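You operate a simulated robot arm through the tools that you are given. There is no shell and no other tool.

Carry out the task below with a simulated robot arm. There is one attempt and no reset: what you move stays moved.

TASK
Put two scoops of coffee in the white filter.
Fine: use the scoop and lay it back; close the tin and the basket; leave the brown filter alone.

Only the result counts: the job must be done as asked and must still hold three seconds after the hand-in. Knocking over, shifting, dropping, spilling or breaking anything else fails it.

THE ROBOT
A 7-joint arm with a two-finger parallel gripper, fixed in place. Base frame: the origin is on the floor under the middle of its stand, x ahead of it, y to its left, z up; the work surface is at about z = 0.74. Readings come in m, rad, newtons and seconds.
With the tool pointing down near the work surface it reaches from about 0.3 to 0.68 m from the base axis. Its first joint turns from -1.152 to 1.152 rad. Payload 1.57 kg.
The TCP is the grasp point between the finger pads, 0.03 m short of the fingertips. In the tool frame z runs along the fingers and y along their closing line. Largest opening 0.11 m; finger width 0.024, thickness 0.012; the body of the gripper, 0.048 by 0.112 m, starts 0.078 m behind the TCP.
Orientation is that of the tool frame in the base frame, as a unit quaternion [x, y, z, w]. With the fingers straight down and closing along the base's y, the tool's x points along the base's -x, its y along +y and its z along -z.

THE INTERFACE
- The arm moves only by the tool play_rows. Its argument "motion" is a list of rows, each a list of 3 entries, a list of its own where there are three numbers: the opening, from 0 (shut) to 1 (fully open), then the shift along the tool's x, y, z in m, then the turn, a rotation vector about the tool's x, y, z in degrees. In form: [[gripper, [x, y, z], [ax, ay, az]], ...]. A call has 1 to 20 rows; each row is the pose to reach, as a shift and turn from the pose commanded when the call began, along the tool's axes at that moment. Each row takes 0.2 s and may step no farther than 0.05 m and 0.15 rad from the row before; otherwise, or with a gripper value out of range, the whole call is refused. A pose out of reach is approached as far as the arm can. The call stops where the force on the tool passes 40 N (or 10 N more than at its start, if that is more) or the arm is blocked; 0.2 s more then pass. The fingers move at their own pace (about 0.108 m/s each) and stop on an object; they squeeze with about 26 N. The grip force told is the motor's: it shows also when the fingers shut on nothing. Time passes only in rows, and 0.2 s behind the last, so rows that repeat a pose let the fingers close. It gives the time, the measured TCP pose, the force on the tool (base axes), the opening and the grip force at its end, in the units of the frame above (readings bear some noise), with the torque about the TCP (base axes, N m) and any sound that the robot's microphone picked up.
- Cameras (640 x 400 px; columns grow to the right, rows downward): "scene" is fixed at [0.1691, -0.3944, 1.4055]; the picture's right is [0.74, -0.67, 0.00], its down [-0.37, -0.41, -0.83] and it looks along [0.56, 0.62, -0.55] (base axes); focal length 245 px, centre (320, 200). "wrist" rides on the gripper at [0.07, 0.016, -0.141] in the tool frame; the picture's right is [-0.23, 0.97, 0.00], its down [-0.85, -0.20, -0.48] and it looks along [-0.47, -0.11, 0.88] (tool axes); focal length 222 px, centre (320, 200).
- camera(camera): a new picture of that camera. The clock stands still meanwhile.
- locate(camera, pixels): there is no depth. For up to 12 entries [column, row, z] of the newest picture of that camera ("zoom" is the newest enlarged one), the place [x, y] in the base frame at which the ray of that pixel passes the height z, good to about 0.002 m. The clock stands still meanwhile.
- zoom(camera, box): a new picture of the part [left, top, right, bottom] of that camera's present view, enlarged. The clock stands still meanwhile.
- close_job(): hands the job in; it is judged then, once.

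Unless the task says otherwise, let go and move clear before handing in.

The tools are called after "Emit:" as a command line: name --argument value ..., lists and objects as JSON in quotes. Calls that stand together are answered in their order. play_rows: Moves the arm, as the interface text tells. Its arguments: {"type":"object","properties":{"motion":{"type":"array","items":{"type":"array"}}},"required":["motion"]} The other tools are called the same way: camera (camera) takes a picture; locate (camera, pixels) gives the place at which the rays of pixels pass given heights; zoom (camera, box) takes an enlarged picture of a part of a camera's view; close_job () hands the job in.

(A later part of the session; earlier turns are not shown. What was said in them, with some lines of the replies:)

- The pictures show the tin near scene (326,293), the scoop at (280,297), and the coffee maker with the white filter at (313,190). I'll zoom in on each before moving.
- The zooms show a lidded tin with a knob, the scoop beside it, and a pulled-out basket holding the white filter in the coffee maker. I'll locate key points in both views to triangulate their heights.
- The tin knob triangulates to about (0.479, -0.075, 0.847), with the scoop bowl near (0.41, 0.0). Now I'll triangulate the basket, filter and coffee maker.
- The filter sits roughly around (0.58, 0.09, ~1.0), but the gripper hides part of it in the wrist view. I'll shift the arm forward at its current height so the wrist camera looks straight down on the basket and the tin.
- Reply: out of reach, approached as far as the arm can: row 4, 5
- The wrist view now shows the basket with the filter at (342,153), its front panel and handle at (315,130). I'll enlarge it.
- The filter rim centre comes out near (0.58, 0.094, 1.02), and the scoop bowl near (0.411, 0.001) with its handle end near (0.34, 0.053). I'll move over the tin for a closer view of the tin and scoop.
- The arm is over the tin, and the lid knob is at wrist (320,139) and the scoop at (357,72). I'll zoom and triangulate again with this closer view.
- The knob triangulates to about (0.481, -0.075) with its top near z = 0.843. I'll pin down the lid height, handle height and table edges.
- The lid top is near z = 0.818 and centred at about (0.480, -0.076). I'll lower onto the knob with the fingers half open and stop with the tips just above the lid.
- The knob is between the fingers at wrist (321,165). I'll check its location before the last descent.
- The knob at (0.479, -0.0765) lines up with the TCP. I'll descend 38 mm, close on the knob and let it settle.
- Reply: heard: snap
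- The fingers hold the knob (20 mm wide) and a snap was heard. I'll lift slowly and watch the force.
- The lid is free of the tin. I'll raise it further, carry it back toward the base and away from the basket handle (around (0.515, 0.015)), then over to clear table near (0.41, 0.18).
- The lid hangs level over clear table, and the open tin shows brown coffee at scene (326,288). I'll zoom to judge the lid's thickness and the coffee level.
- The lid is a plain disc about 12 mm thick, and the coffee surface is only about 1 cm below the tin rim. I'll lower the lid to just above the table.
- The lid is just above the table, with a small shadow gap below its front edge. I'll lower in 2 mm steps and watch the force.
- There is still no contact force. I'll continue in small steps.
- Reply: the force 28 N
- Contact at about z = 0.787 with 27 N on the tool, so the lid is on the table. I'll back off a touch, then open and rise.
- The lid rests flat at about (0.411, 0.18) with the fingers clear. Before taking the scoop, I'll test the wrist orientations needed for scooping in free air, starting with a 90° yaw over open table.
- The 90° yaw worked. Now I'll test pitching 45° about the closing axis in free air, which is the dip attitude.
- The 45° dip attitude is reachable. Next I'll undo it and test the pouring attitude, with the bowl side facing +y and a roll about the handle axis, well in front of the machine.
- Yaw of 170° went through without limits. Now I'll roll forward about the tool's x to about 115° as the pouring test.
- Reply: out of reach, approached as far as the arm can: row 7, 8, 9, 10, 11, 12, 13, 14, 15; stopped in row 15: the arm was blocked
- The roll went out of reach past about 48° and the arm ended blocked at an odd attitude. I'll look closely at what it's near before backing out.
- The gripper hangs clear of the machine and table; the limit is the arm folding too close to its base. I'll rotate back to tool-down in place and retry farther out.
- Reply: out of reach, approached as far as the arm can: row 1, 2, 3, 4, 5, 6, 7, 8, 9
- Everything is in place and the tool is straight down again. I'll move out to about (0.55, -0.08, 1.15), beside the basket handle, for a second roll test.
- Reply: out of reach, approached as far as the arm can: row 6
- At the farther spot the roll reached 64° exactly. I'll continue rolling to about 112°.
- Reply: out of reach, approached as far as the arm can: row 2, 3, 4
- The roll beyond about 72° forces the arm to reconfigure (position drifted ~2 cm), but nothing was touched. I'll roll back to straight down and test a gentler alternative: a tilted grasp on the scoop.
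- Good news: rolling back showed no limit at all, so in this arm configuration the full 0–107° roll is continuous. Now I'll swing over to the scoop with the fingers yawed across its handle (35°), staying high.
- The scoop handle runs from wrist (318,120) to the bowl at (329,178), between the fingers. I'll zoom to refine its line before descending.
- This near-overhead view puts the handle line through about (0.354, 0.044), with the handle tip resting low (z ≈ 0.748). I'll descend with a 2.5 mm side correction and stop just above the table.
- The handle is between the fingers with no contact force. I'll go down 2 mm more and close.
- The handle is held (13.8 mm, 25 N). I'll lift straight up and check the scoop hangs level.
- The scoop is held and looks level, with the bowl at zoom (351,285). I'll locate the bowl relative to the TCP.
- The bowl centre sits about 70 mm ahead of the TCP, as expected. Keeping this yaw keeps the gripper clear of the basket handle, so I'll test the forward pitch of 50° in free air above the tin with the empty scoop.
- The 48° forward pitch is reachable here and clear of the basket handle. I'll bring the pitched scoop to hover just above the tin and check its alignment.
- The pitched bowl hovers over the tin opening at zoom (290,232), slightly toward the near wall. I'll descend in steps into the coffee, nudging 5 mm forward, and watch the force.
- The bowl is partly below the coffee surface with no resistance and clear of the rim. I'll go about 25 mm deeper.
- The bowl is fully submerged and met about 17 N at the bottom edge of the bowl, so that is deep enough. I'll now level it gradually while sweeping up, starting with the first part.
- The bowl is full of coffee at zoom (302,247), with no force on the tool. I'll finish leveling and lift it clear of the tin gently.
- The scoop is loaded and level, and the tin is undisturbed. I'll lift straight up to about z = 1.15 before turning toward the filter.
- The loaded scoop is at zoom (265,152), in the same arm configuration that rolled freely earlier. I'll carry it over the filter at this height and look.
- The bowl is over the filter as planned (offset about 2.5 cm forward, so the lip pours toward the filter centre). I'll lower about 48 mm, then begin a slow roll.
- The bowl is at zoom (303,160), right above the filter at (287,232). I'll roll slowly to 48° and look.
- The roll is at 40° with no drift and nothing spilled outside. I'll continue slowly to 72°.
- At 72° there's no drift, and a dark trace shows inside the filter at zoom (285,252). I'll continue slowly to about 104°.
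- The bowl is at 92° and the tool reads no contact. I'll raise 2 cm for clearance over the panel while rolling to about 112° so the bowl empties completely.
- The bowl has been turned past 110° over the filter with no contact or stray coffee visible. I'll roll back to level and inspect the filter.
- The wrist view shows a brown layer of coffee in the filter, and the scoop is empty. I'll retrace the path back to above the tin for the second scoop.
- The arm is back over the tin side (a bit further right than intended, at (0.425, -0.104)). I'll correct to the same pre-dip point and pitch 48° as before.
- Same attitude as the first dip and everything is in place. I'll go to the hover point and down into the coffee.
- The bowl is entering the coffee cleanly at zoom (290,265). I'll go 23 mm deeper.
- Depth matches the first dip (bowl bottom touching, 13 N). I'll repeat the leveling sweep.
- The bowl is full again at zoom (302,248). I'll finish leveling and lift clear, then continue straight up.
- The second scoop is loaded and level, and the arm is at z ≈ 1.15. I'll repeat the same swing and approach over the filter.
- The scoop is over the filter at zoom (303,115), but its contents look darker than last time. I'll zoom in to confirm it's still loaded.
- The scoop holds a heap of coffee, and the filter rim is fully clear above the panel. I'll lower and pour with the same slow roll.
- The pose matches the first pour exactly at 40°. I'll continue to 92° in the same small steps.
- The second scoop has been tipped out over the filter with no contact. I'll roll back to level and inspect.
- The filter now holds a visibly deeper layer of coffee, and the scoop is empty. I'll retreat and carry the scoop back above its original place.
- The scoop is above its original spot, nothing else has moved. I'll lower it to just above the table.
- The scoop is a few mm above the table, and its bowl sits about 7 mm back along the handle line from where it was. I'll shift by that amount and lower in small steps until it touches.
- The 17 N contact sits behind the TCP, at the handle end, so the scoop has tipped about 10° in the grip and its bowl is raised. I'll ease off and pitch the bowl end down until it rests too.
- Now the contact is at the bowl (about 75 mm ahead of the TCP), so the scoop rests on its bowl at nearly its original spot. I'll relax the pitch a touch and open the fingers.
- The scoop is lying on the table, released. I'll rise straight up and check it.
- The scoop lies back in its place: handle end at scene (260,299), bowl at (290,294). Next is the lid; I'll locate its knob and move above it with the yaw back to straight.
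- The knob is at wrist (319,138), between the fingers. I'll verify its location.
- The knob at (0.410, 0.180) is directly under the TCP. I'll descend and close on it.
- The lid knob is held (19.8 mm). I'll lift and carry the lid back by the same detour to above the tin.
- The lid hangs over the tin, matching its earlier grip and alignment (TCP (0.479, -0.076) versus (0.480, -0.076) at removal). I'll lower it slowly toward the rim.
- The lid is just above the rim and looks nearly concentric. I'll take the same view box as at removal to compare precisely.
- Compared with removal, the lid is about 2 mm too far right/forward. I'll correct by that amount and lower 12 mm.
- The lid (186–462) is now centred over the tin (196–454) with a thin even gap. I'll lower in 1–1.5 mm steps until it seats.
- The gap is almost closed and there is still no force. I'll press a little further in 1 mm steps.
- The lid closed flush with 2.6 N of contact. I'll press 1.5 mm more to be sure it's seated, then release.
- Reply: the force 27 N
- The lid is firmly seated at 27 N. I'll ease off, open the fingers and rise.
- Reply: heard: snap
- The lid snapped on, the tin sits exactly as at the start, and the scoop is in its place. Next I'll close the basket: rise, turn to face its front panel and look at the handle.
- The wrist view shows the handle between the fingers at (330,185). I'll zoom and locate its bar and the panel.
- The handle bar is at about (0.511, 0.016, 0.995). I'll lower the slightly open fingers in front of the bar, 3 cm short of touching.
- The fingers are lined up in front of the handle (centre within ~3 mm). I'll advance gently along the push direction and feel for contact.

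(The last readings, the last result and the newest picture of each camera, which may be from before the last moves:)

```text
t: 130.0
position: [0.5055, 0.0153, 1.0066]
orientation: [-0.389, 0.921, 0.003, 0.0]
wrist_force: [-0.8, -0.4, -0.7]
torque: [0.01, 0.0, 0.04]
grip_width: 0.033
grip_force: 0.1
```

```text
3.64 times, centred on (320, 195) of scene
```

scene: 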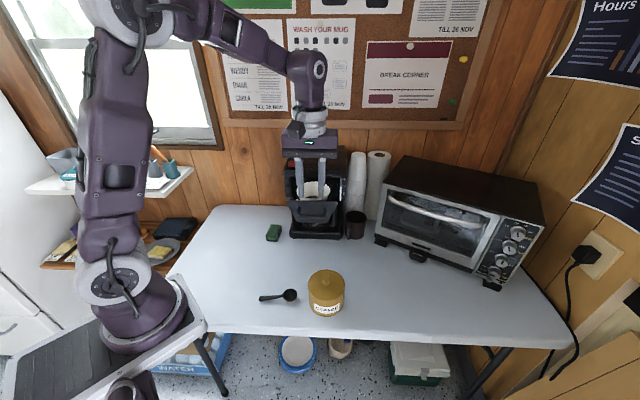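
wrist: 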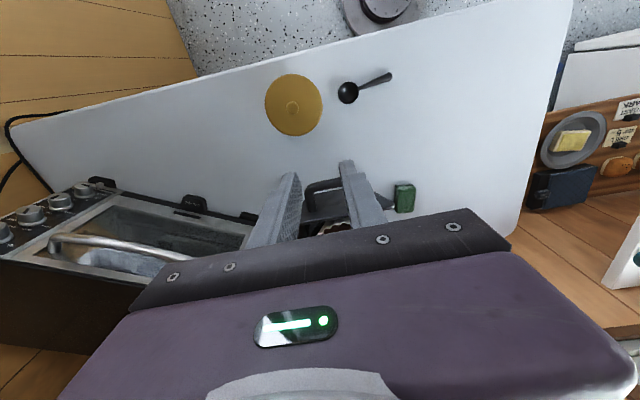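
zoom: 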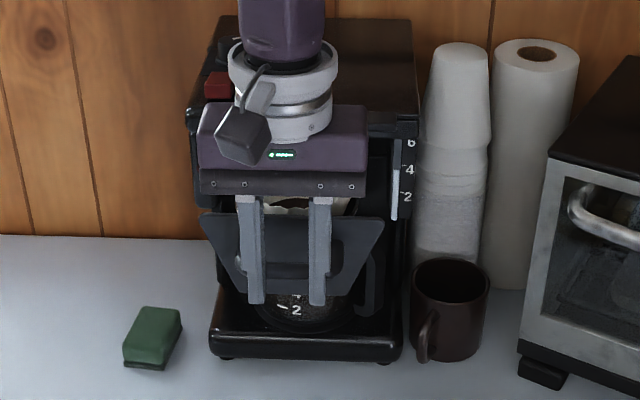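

There's still no resistance. I'll keep pushing in small steps and compare the panel's position.

Emit:
play_rows --motion '[[0.3, [-0.008, 0, 0], [0, 0, 0]], [0.3, [-0.016, 0, 0], [0, 0, 0]], [0.3, [-0.024, 0, 0], [0, 0, 0]], [0.3, [-0.032, 0, 0], [0, 0, 0]]]'

Emit:
zoom --camera "scene" --box '[260, 140, 380, 250]'

Emit:
camera --camera "wrist"

```text
t: 131.0
position: [0.5281, 0.0369, 1.0078]
orientation: [-0.39, 0.921, 0.004, 0.001]
wrist_force: [-1.0, -0.7, 0.5]
torque: [-0.04, 0.02, 0.0]
grip_width: 0.0328
grip_force: 0.1
```

```text
3.64 times, centred on (320, 195) of scene
```

zoom: 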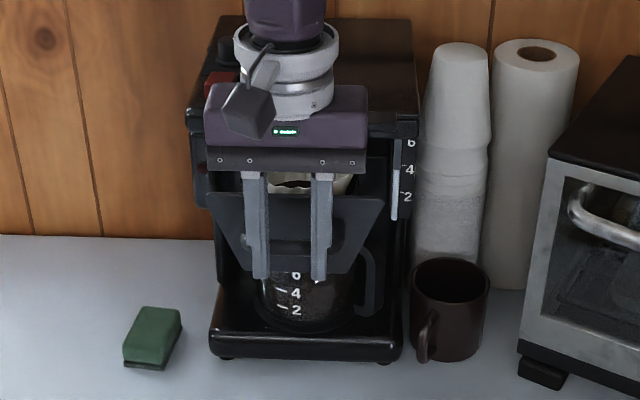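

```text
taken
```

wrist: 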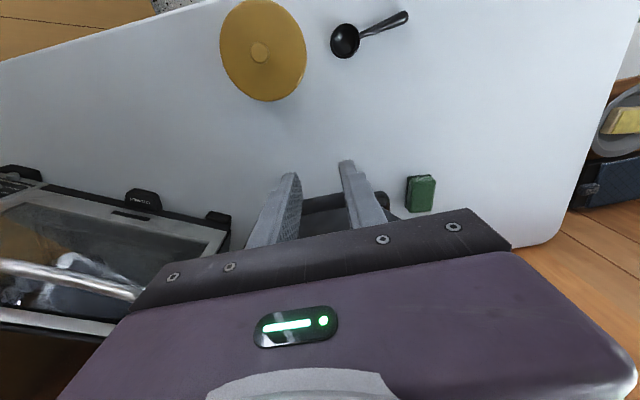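

The basket is sliding in freely; more of the carafe now shows beneath it. I'll keep pushing steadily.

Emit:
play_rows --motion '[[0.3, [-0.008, 0, 0], [0, 0, 0]], [0.3, [-0.016, 0, 0], [0, 0, 0]], [0.3, [-0.024, 0, 0], [0, 0, 0]], [0.3, [-0.032, 0, 0], [0, 0, 0]], [0.3, [-0.04, 0, 0], [0, 0, 0]], [0.3, [-0.048, 0, 0], [0, 0, 0]], [0.3, [-0.056, 0, 0], [0, 0, 0]]]'

Emit:
zoom --camera "scene" --box '[260, 120, 380, 250]'

Emit:
camera --camera "scene"

```text
t: 132.6
position: [0.5684, 0.0782, 1.0098]
orientation: [-0.39, 0.921, 0.003, 0.002]
wrist_force: [-0.2, -2.0, 0.7]
torque: [-0.03, -0.02, 0.0]
grip_width: 0.0327
grip_force: 0.1
```

```text
3.08 times, centred on (320, 185) of scene
```

zoom: 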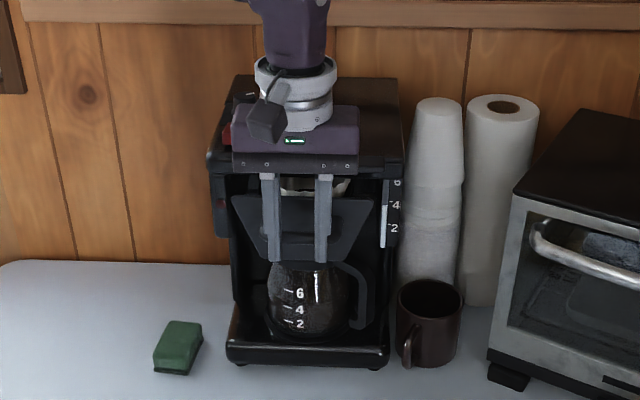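

```text
taken
```

scene: 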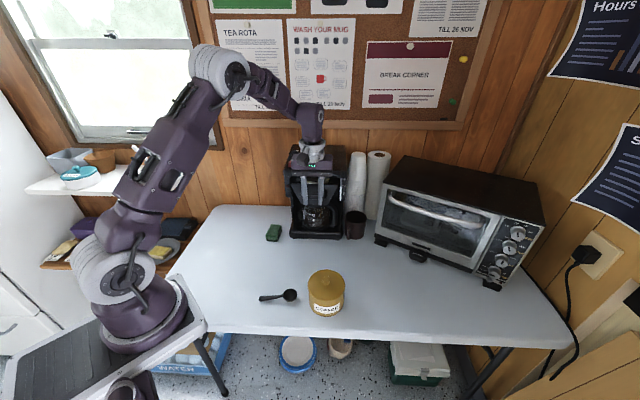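

The basket is most of the way in, with only about 2 N of drag. I'll continue in smaller steps until it stops or clicks.

Emit:
play_rows --motion '[[0.3, [-0.006, 0, 0], [0, 0, 0]], [0.3, [-0.012, 0, 0], [0, 0, 0]], [0.3, [-0.018, 0, 0], [0, 0, 0]], [0.3, [-0.024, 0, 0], [0, 0, 0]], [0.3, [-0.03, 0, 0], [0, 0, 0]]]'

Emit:
zoom --camera "scene" --box '[260, 120, 380, 250]'

```text
t: 133.8
position: [0.5873, 0.0988, 1.0077]
orientation: [-0.39, 0.921, 0.004, 0.001]
wrist_force: [0.1, -0.7, -0.6]
torque: [-0.03, 0.01, 0.03]
grip_width: 0.0331
grip_force: 0.1
```

```text
3.08 times, centred on (320, 185) of scene
```

zoom: 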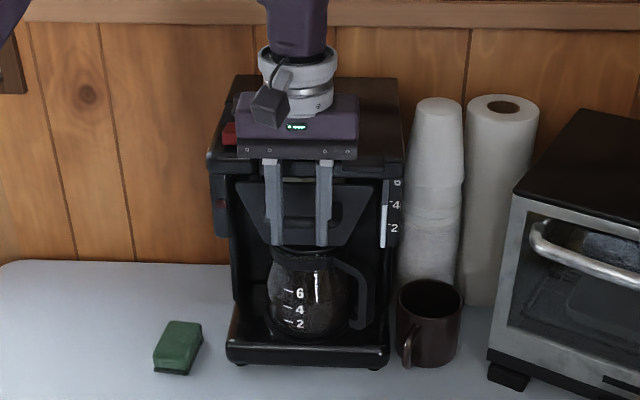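

Still sliding freely, with the panel nearly at the machine front. I'll continue in 4 mm steps.

Emit:
play_rows --motion '[[0.3, [-0.004, 0, 0], [0, 0, 0]], [0.3, [-0.008, 0, 0], [0, 0, 0]], [0.3, [-0.012, 0, 0], [0, 0, 0]], [0.3, [-0.016, 0, 0], [0, 0, 0]]]'

Emit:
zoom --camera "scene" --box '[260, 120, 380, 250]'

```text
t: 135.0
position: [0.596, 0.1054, 1.0075]
orientation: [-0.389, 0.921, 0.001, -0.005]
wrist_force: [-8.8, -5.8, 2.8]
torque: [-0.06, 0.12, 0.19]
grip_width: 0.0346
grip_force: 1.0
stopped in row 4: the force on the tool passed its limit at 42 N (the readings are from after the stop); the commanded pose is now the measured one
```

```text
3.08 times, centred on (320, 185) of scene
```

zoom: 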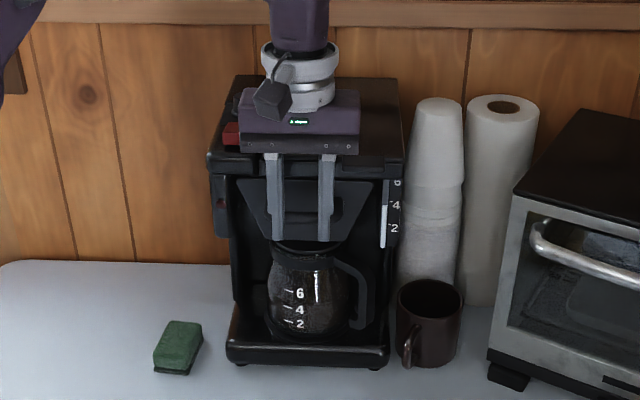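

The push ended against a firm stop at 42 N, which suggests the basket is home. I'll back away and rise to look at the panel.

Emit:
play_rows --motion '[[0.3, [0.01, 0, 0], [0, 0, 0]], [0.3, [0.03, 0, 0], [0, 0, 0]], [0.3, [0.06, 0, 0], [0, 0, 0]], [0.3, [0.08, 0, -0.03], [0, 0, 0]], [0.3, [0.1, 0, -0.07], [0, 0, 0]], [0.3, [0.13, 0, -0.1], [0, 0, 0]]]'

Emit:
camera --camera "scene"

Emit:
camera --camera "wrist"

Emit:
zoom --camera "scene" --box '[270, 130, 366, 244]'

```text
t: 136.4
position: [0.5056, 0.0135, 1.1101]
orientation: [-0.389, 0.921, 0.001, -0.006]
wrist_force: [-0.9, -0.4, 0.2]
torque: [0.06, 0.01, -0.03]
grip_width: 0.0329
grip_force: 0.0
```

```text
taken
```

scene: 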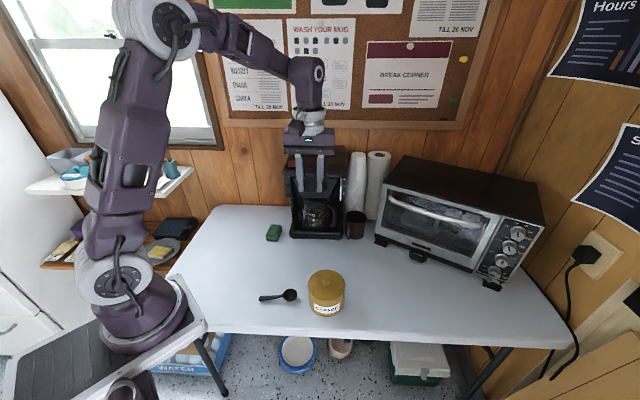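

```text
taken
```

wrist: 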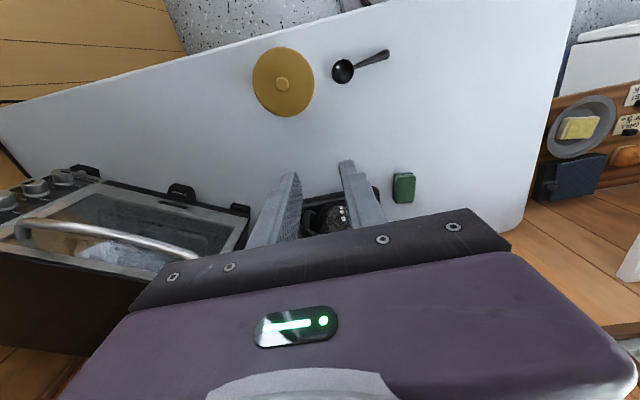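

```text
3.51 times, centred on (318, 187) of scene
```

zoom: 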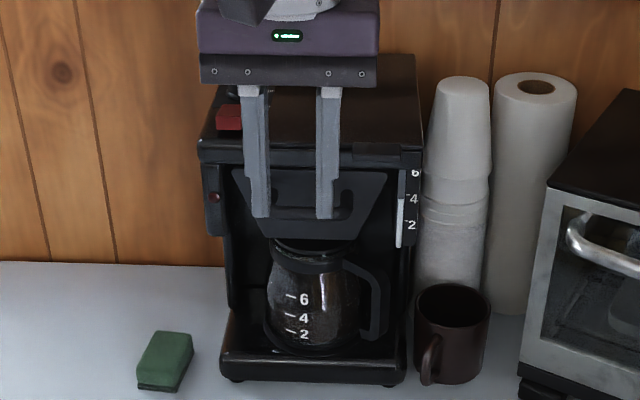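

The panel looks close to flush, but the gripper partly hides it. I'll move the arm up and to the left for a clear view.

Emit:
play_rows --motion '[[0.3, [0, 0, -0.04], [0, 0, 0]], [0.3, [0.02, 0.01, -0.08], [0, 0, 0]], [0.3, [0.02, 0.04, -0.1], [0, 0, 0]], [0.3, [0.01, 0.08, -0.1], [0, 0, 0]], [0.3, [-0.01, 0.12, -0.1], [0, 0, 0]], [0.3, [-0.03, 0.16, -0.1], [0, 0, 0]], [0.3, [-0.05, 0.2, -0.1], [0, 0, 0]]]'

Emit:
camera --camera "scene"

Emit:
zoom --camera "scene" --box '[275, 140, 365, 244]'

Emit:
camera --camera "wrist"

```text
t: 138.0
position: [0.3975, 0.1875, 1.2093]
orientation: [-0.388, 0.921, 0.001, -0.003]
wrist_force: [0.3, -0.6, -0.3]
torque: [-0.04, -0.01, -0.01]
grip_width: 0.0327
grip_force: 0.1
```

```text
taken
```

scene: 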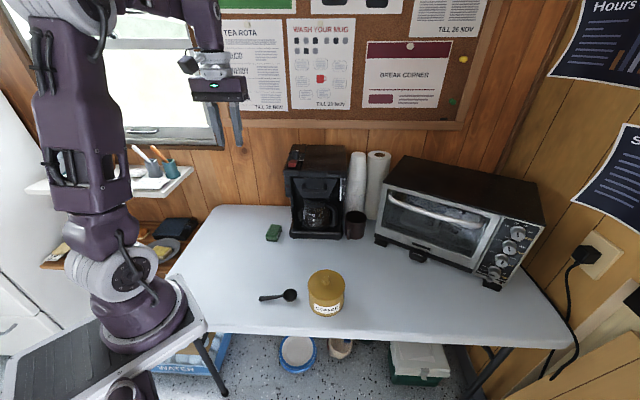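

```text
3.85 times, centred on (320, 192) of scene
```

zoom: 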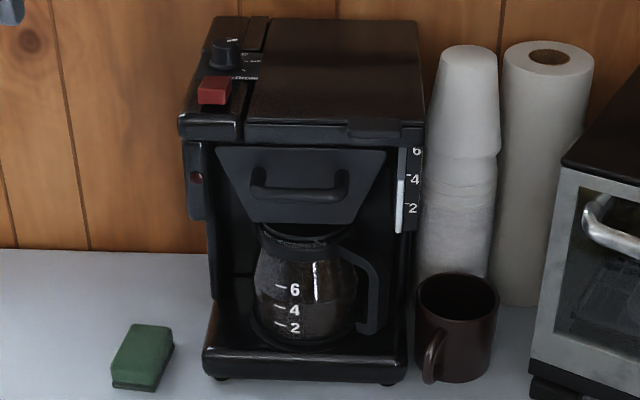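

```text
taken
```

wrist: 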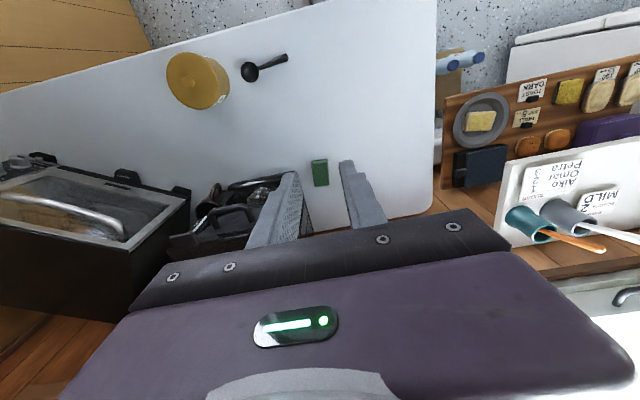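

The scene now shows the basket panel tucked under the machine's lip, and the machine itself hasn't shifted. I'll zoom in closer to judge whether it's fully home.

Emit:
zoom --camera "scene" --box '[280, 160, 350, 210]'

Emit:
zoom --camera "wrist" --box '[160, 150, 320, 260]'

```text
8.00 times, centred on (315, 185) of scene
```

zoom: 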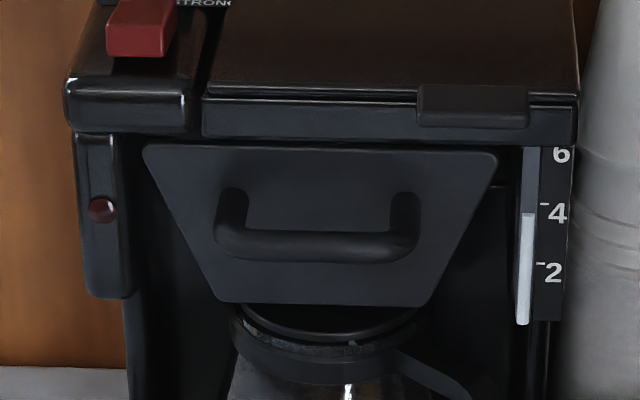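

```text
3.64 times, centred on (240, 205) of wrist
```

zoom: 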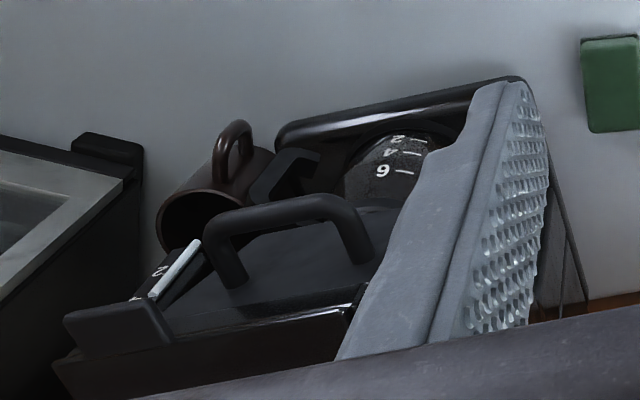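

The panel sits right under the lip and looks closed. To be certain it didn't stop short or spring back, I'll return and give it one more gentle push, reading the force.

Emit:
play_rows --motion '[[0.3, [0.02, -0.04, 0], [0, 0, 0]], [0.3, [0.04, -0.08, 0], [0, 0, 0]], [0.3, [0.06, -0.12, 0], [0, 0, 0]], [0.3, [0.07, -0.16, 0], [0, 0, 0]], [0.3, [0.06, -0.2, 0.03], [0, 0, 0]], [0.3, [0.05, -0.2, 0.07], [0, 0, 0]], [0.3, [0.05, -0.2, 0.11], [0, 0, 0]], [0.3, [0.03, -0.2, 0.15], [0, 0, 0]], [0.3, [0.0, -0.2, 0.18], [0, 0, 0]], [0.3, [-0.03, -0.2, 0.2], [0, 0, 0]]]'

Emit:
zoom --camera "scene" --box '[260, 120, 380, 250]'

```text
refused: row 5 steps farther than a row can; nothing moved
```

```text
3.08 times, centred on (320, 185) of scene
```

zoom: 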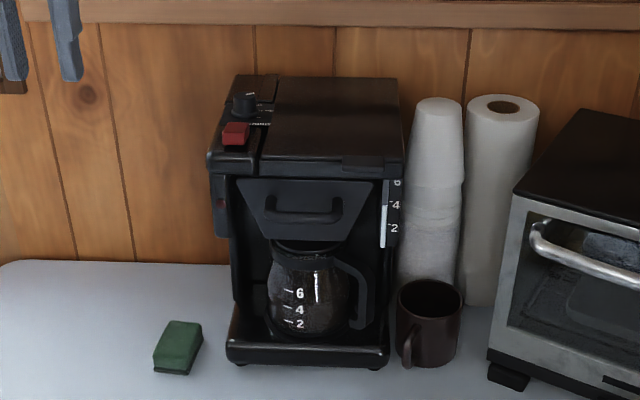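

One row was slightly too long, so nothing moved. I'll resend it with smaller steps.

Emit:
play_rows --motion '[[0.3, [0.02, -0.04, 0], [0, 0, 0]], [0.3, [0.04, -0.08, 0], [0, 0, 0]], [0.3, [0.055, -0.12, 0], [0, 0, 0]], [0.3, [0.065, -0.16, 0], [0, 0, 0]], [0.3, [0.06, -0.2, 0.01], [0, 0, 0]], [0.3, [0.055, -0.2, 0.045], [0, 0, 0]], [0.3, [0.05, -0.2, 0.085], [0, 0, 0]], [0.3, [0.05, -0.2, 0.12], [0, 0, 0]], [0.3, [0.03, -0.2, 0.155], [0, 0, 0]], [0.3, [0.0, -0.2, 0.18], [0, 0, 0]], [0.3, [-0.03, -0.2, 0.2], [0, 0, 0]]]'

Emit:
zoom --camera "scene" --box '[260, 120, 380, 250]'

```text
t: 140.4
position: [0.5624, 0.0697, 1.0063]
orientation: [-0.389, 0.921, 0.001, -0.005]
wrist_force: [-0.7, 0.5, 0.6]
torque: [-0.03, 0.01, 0.02]
grip_width: 0.0329
grip_force: 0.1
```

```text
3.08 times, centred on (320, 185) of scene
```

zoom: 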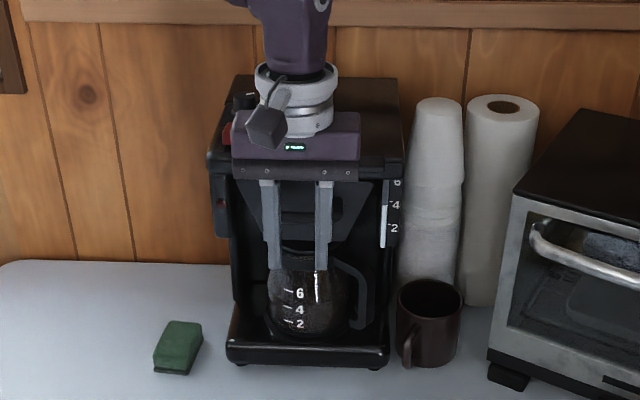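

The fingers are back in front of the handle, about 5 cm short. I'll approach and then push in 2 mm steps.

Emit:
play_rows --motion '[[0.3, [-0.015, 0, 0], [0, 0, 0]], [0.3, [-0.03, 0, 0], [0, 0, 0]], [0.3, [-0.04, 0, 0], [0, 0, 0]], [0.3, [-0.044, 0, 0], [0, 0, 0]]]'

Emit:
play_rows --motion '[[0.3, [-0.002, 0, 0], [0, 0, 0]], [0.3, [-0.004, 0, 0], [0, 0, 0]]]'

Emit:
play_rows --motion '[[0.3, [-0.002, 0, 0], [0, 0, 0]], [0.3, [-0.003, 0, 0], [0, 0, 0]]]'

```text
t: 141.4
position: [0.5923, 0.1016, 1.008]
orientation: [-0.39, 0.921, 0.002, -0.005]
wrist_force: [0.2, 0.1, -0.4]
torque: [0.04, -0.03, 0.04]
grip_width: 0.0328
grip_force: 0.0
```

```text
t: 142.0
position: [0.5952, 0.1041, 1.0085]
orientation: [-0.39, 0.921, 0.002, -0.006]
wrist_force: [-0.1, -0.8, 0.5]
torque: [0.02, -0.04, -0.02]
grip_width: 0.0333
grip_force: 0.2
```

```text
t: 142.6
position: [0.5955, 0.1052, 1.0091]
orientation: [-0.389, 0.921, 0.0, -0.006]
wrist_force: [-11.1, -11.7, 5.8]
torque: [-0.04, 0.18, 0.35]
grip_width: 0.0333
grip_force: 0.6
```

The force rises at exactly the same spot as before ((0.5955, 0.105), 16 N), so the basket is at its end stop and hasn't sprung back. I'll withdraw and move clear.

Emit:
play_rows --motion '[[0.3, [0.01, 0, 0], [0, 0, 0]], [0.3, [0.035, 0, 0], [0, 0, 0]], [0.3, [0.065, 0, 0], [0, 0, 0]], [0.3, [0.085, 0, -0.03], [0, 0, 0]], [0.3, [0.105, 0, -0.07], [0, 0, 0]], [0.3, [0.13, 0, -0.1], [0, 0, 0]], [0.3, [0.135, 0, -0.14], [0, 0, 0]], [0.3, [0.145, 0.01, -0.18], [0, 0, 0]], [0.3, [0.15, 0.04, -0.2], [0, 0, 0]], [0.3, [0.14, 0.08, -0.2], [0, 0, 0]], [0.3, [0.12, 0.12, -0.2], [0, 0, 0]], [0.3, [0.1, 0.16, -0.2], [0, 0, 0]], [0.3, [0.08, 0.2, -0.2], [0, 0, 0]]]'

Emit:
camera --camera "scene"

Emit:
zoom --camera "scene" --box '[240, 130, 400, 330]'

Emit:
zoom --camera "scene" --box '[20, 130, 220, 280]'

```text
t: 145.4
position: [0.3972, 0.1884, 1.2097]
orientation: [-0.389, 0.921, 0.002, -0.005]
wrist_force: [0.5, -0.4, 0.3]
torque: [-0.03, 0.02, 0.0]
grip_width: 0.0332
grip_force: 0.1
```

```text
taken
```

scene: 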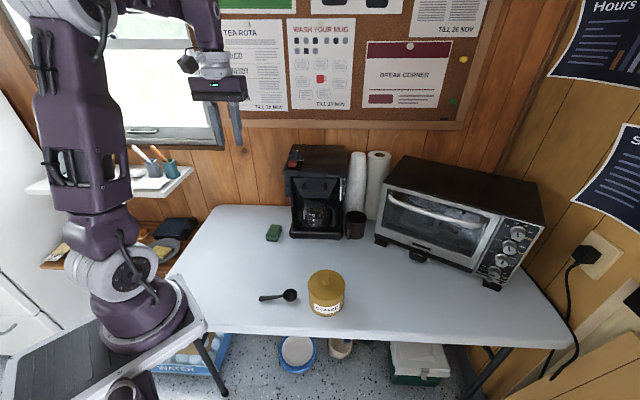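

```text
2.00 times, centred on (320, 230) of scene
```

zoom: 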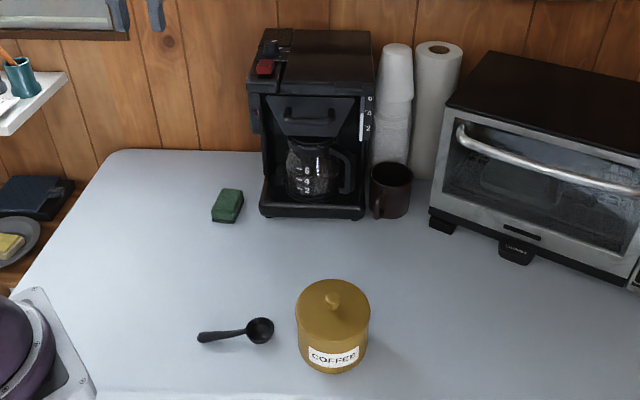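

```text
2.67 times, centred on (120, 205) of scene
```

zoom: 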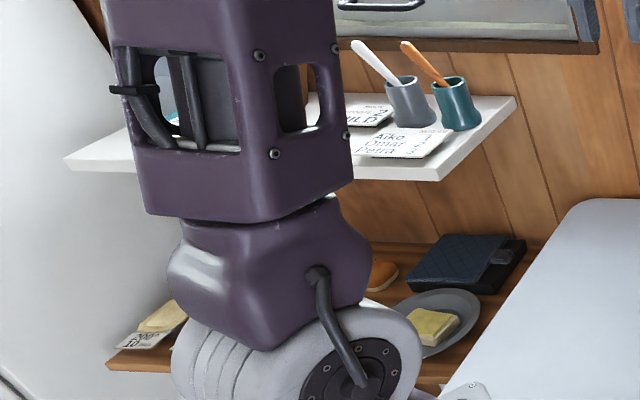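

The final view shows the basket shut under the lip, the tin closed in its original place, the scoop laid back at scene (280,297), and the sponge, mug and shelf items untouched. The gripper is empty and clear, so I'm handing in.

Emit:
close_job

```text
The job is handed in.
```

I put two scoops of coffee from the tin into the white filter and handed the job in; the tool gave no verdict.

- **Coffee:** The layer in the filter was visibly deeper after the second scoop, and I saw no coffee outside it.
- **Scoop:** It is back on the table within a few millimetres of where it started.
- **Tin:** The lid is back on. It snapped shut, and the tin sits where it did at the start.
- **Basket:** I pushed it in until it hit a firm stop under the machine's lip. I heard no click, so I went back and pushed again; it met the stop at the same point and had not sprung back.
- **Brown filter:** I didn't go near it. What I take to be the brown filter is on the shelf, but the arm blocked that part of the last picture.

The sponge, mug and coffee machine looked unmoved in the last view, and the gripper is empty and clear.
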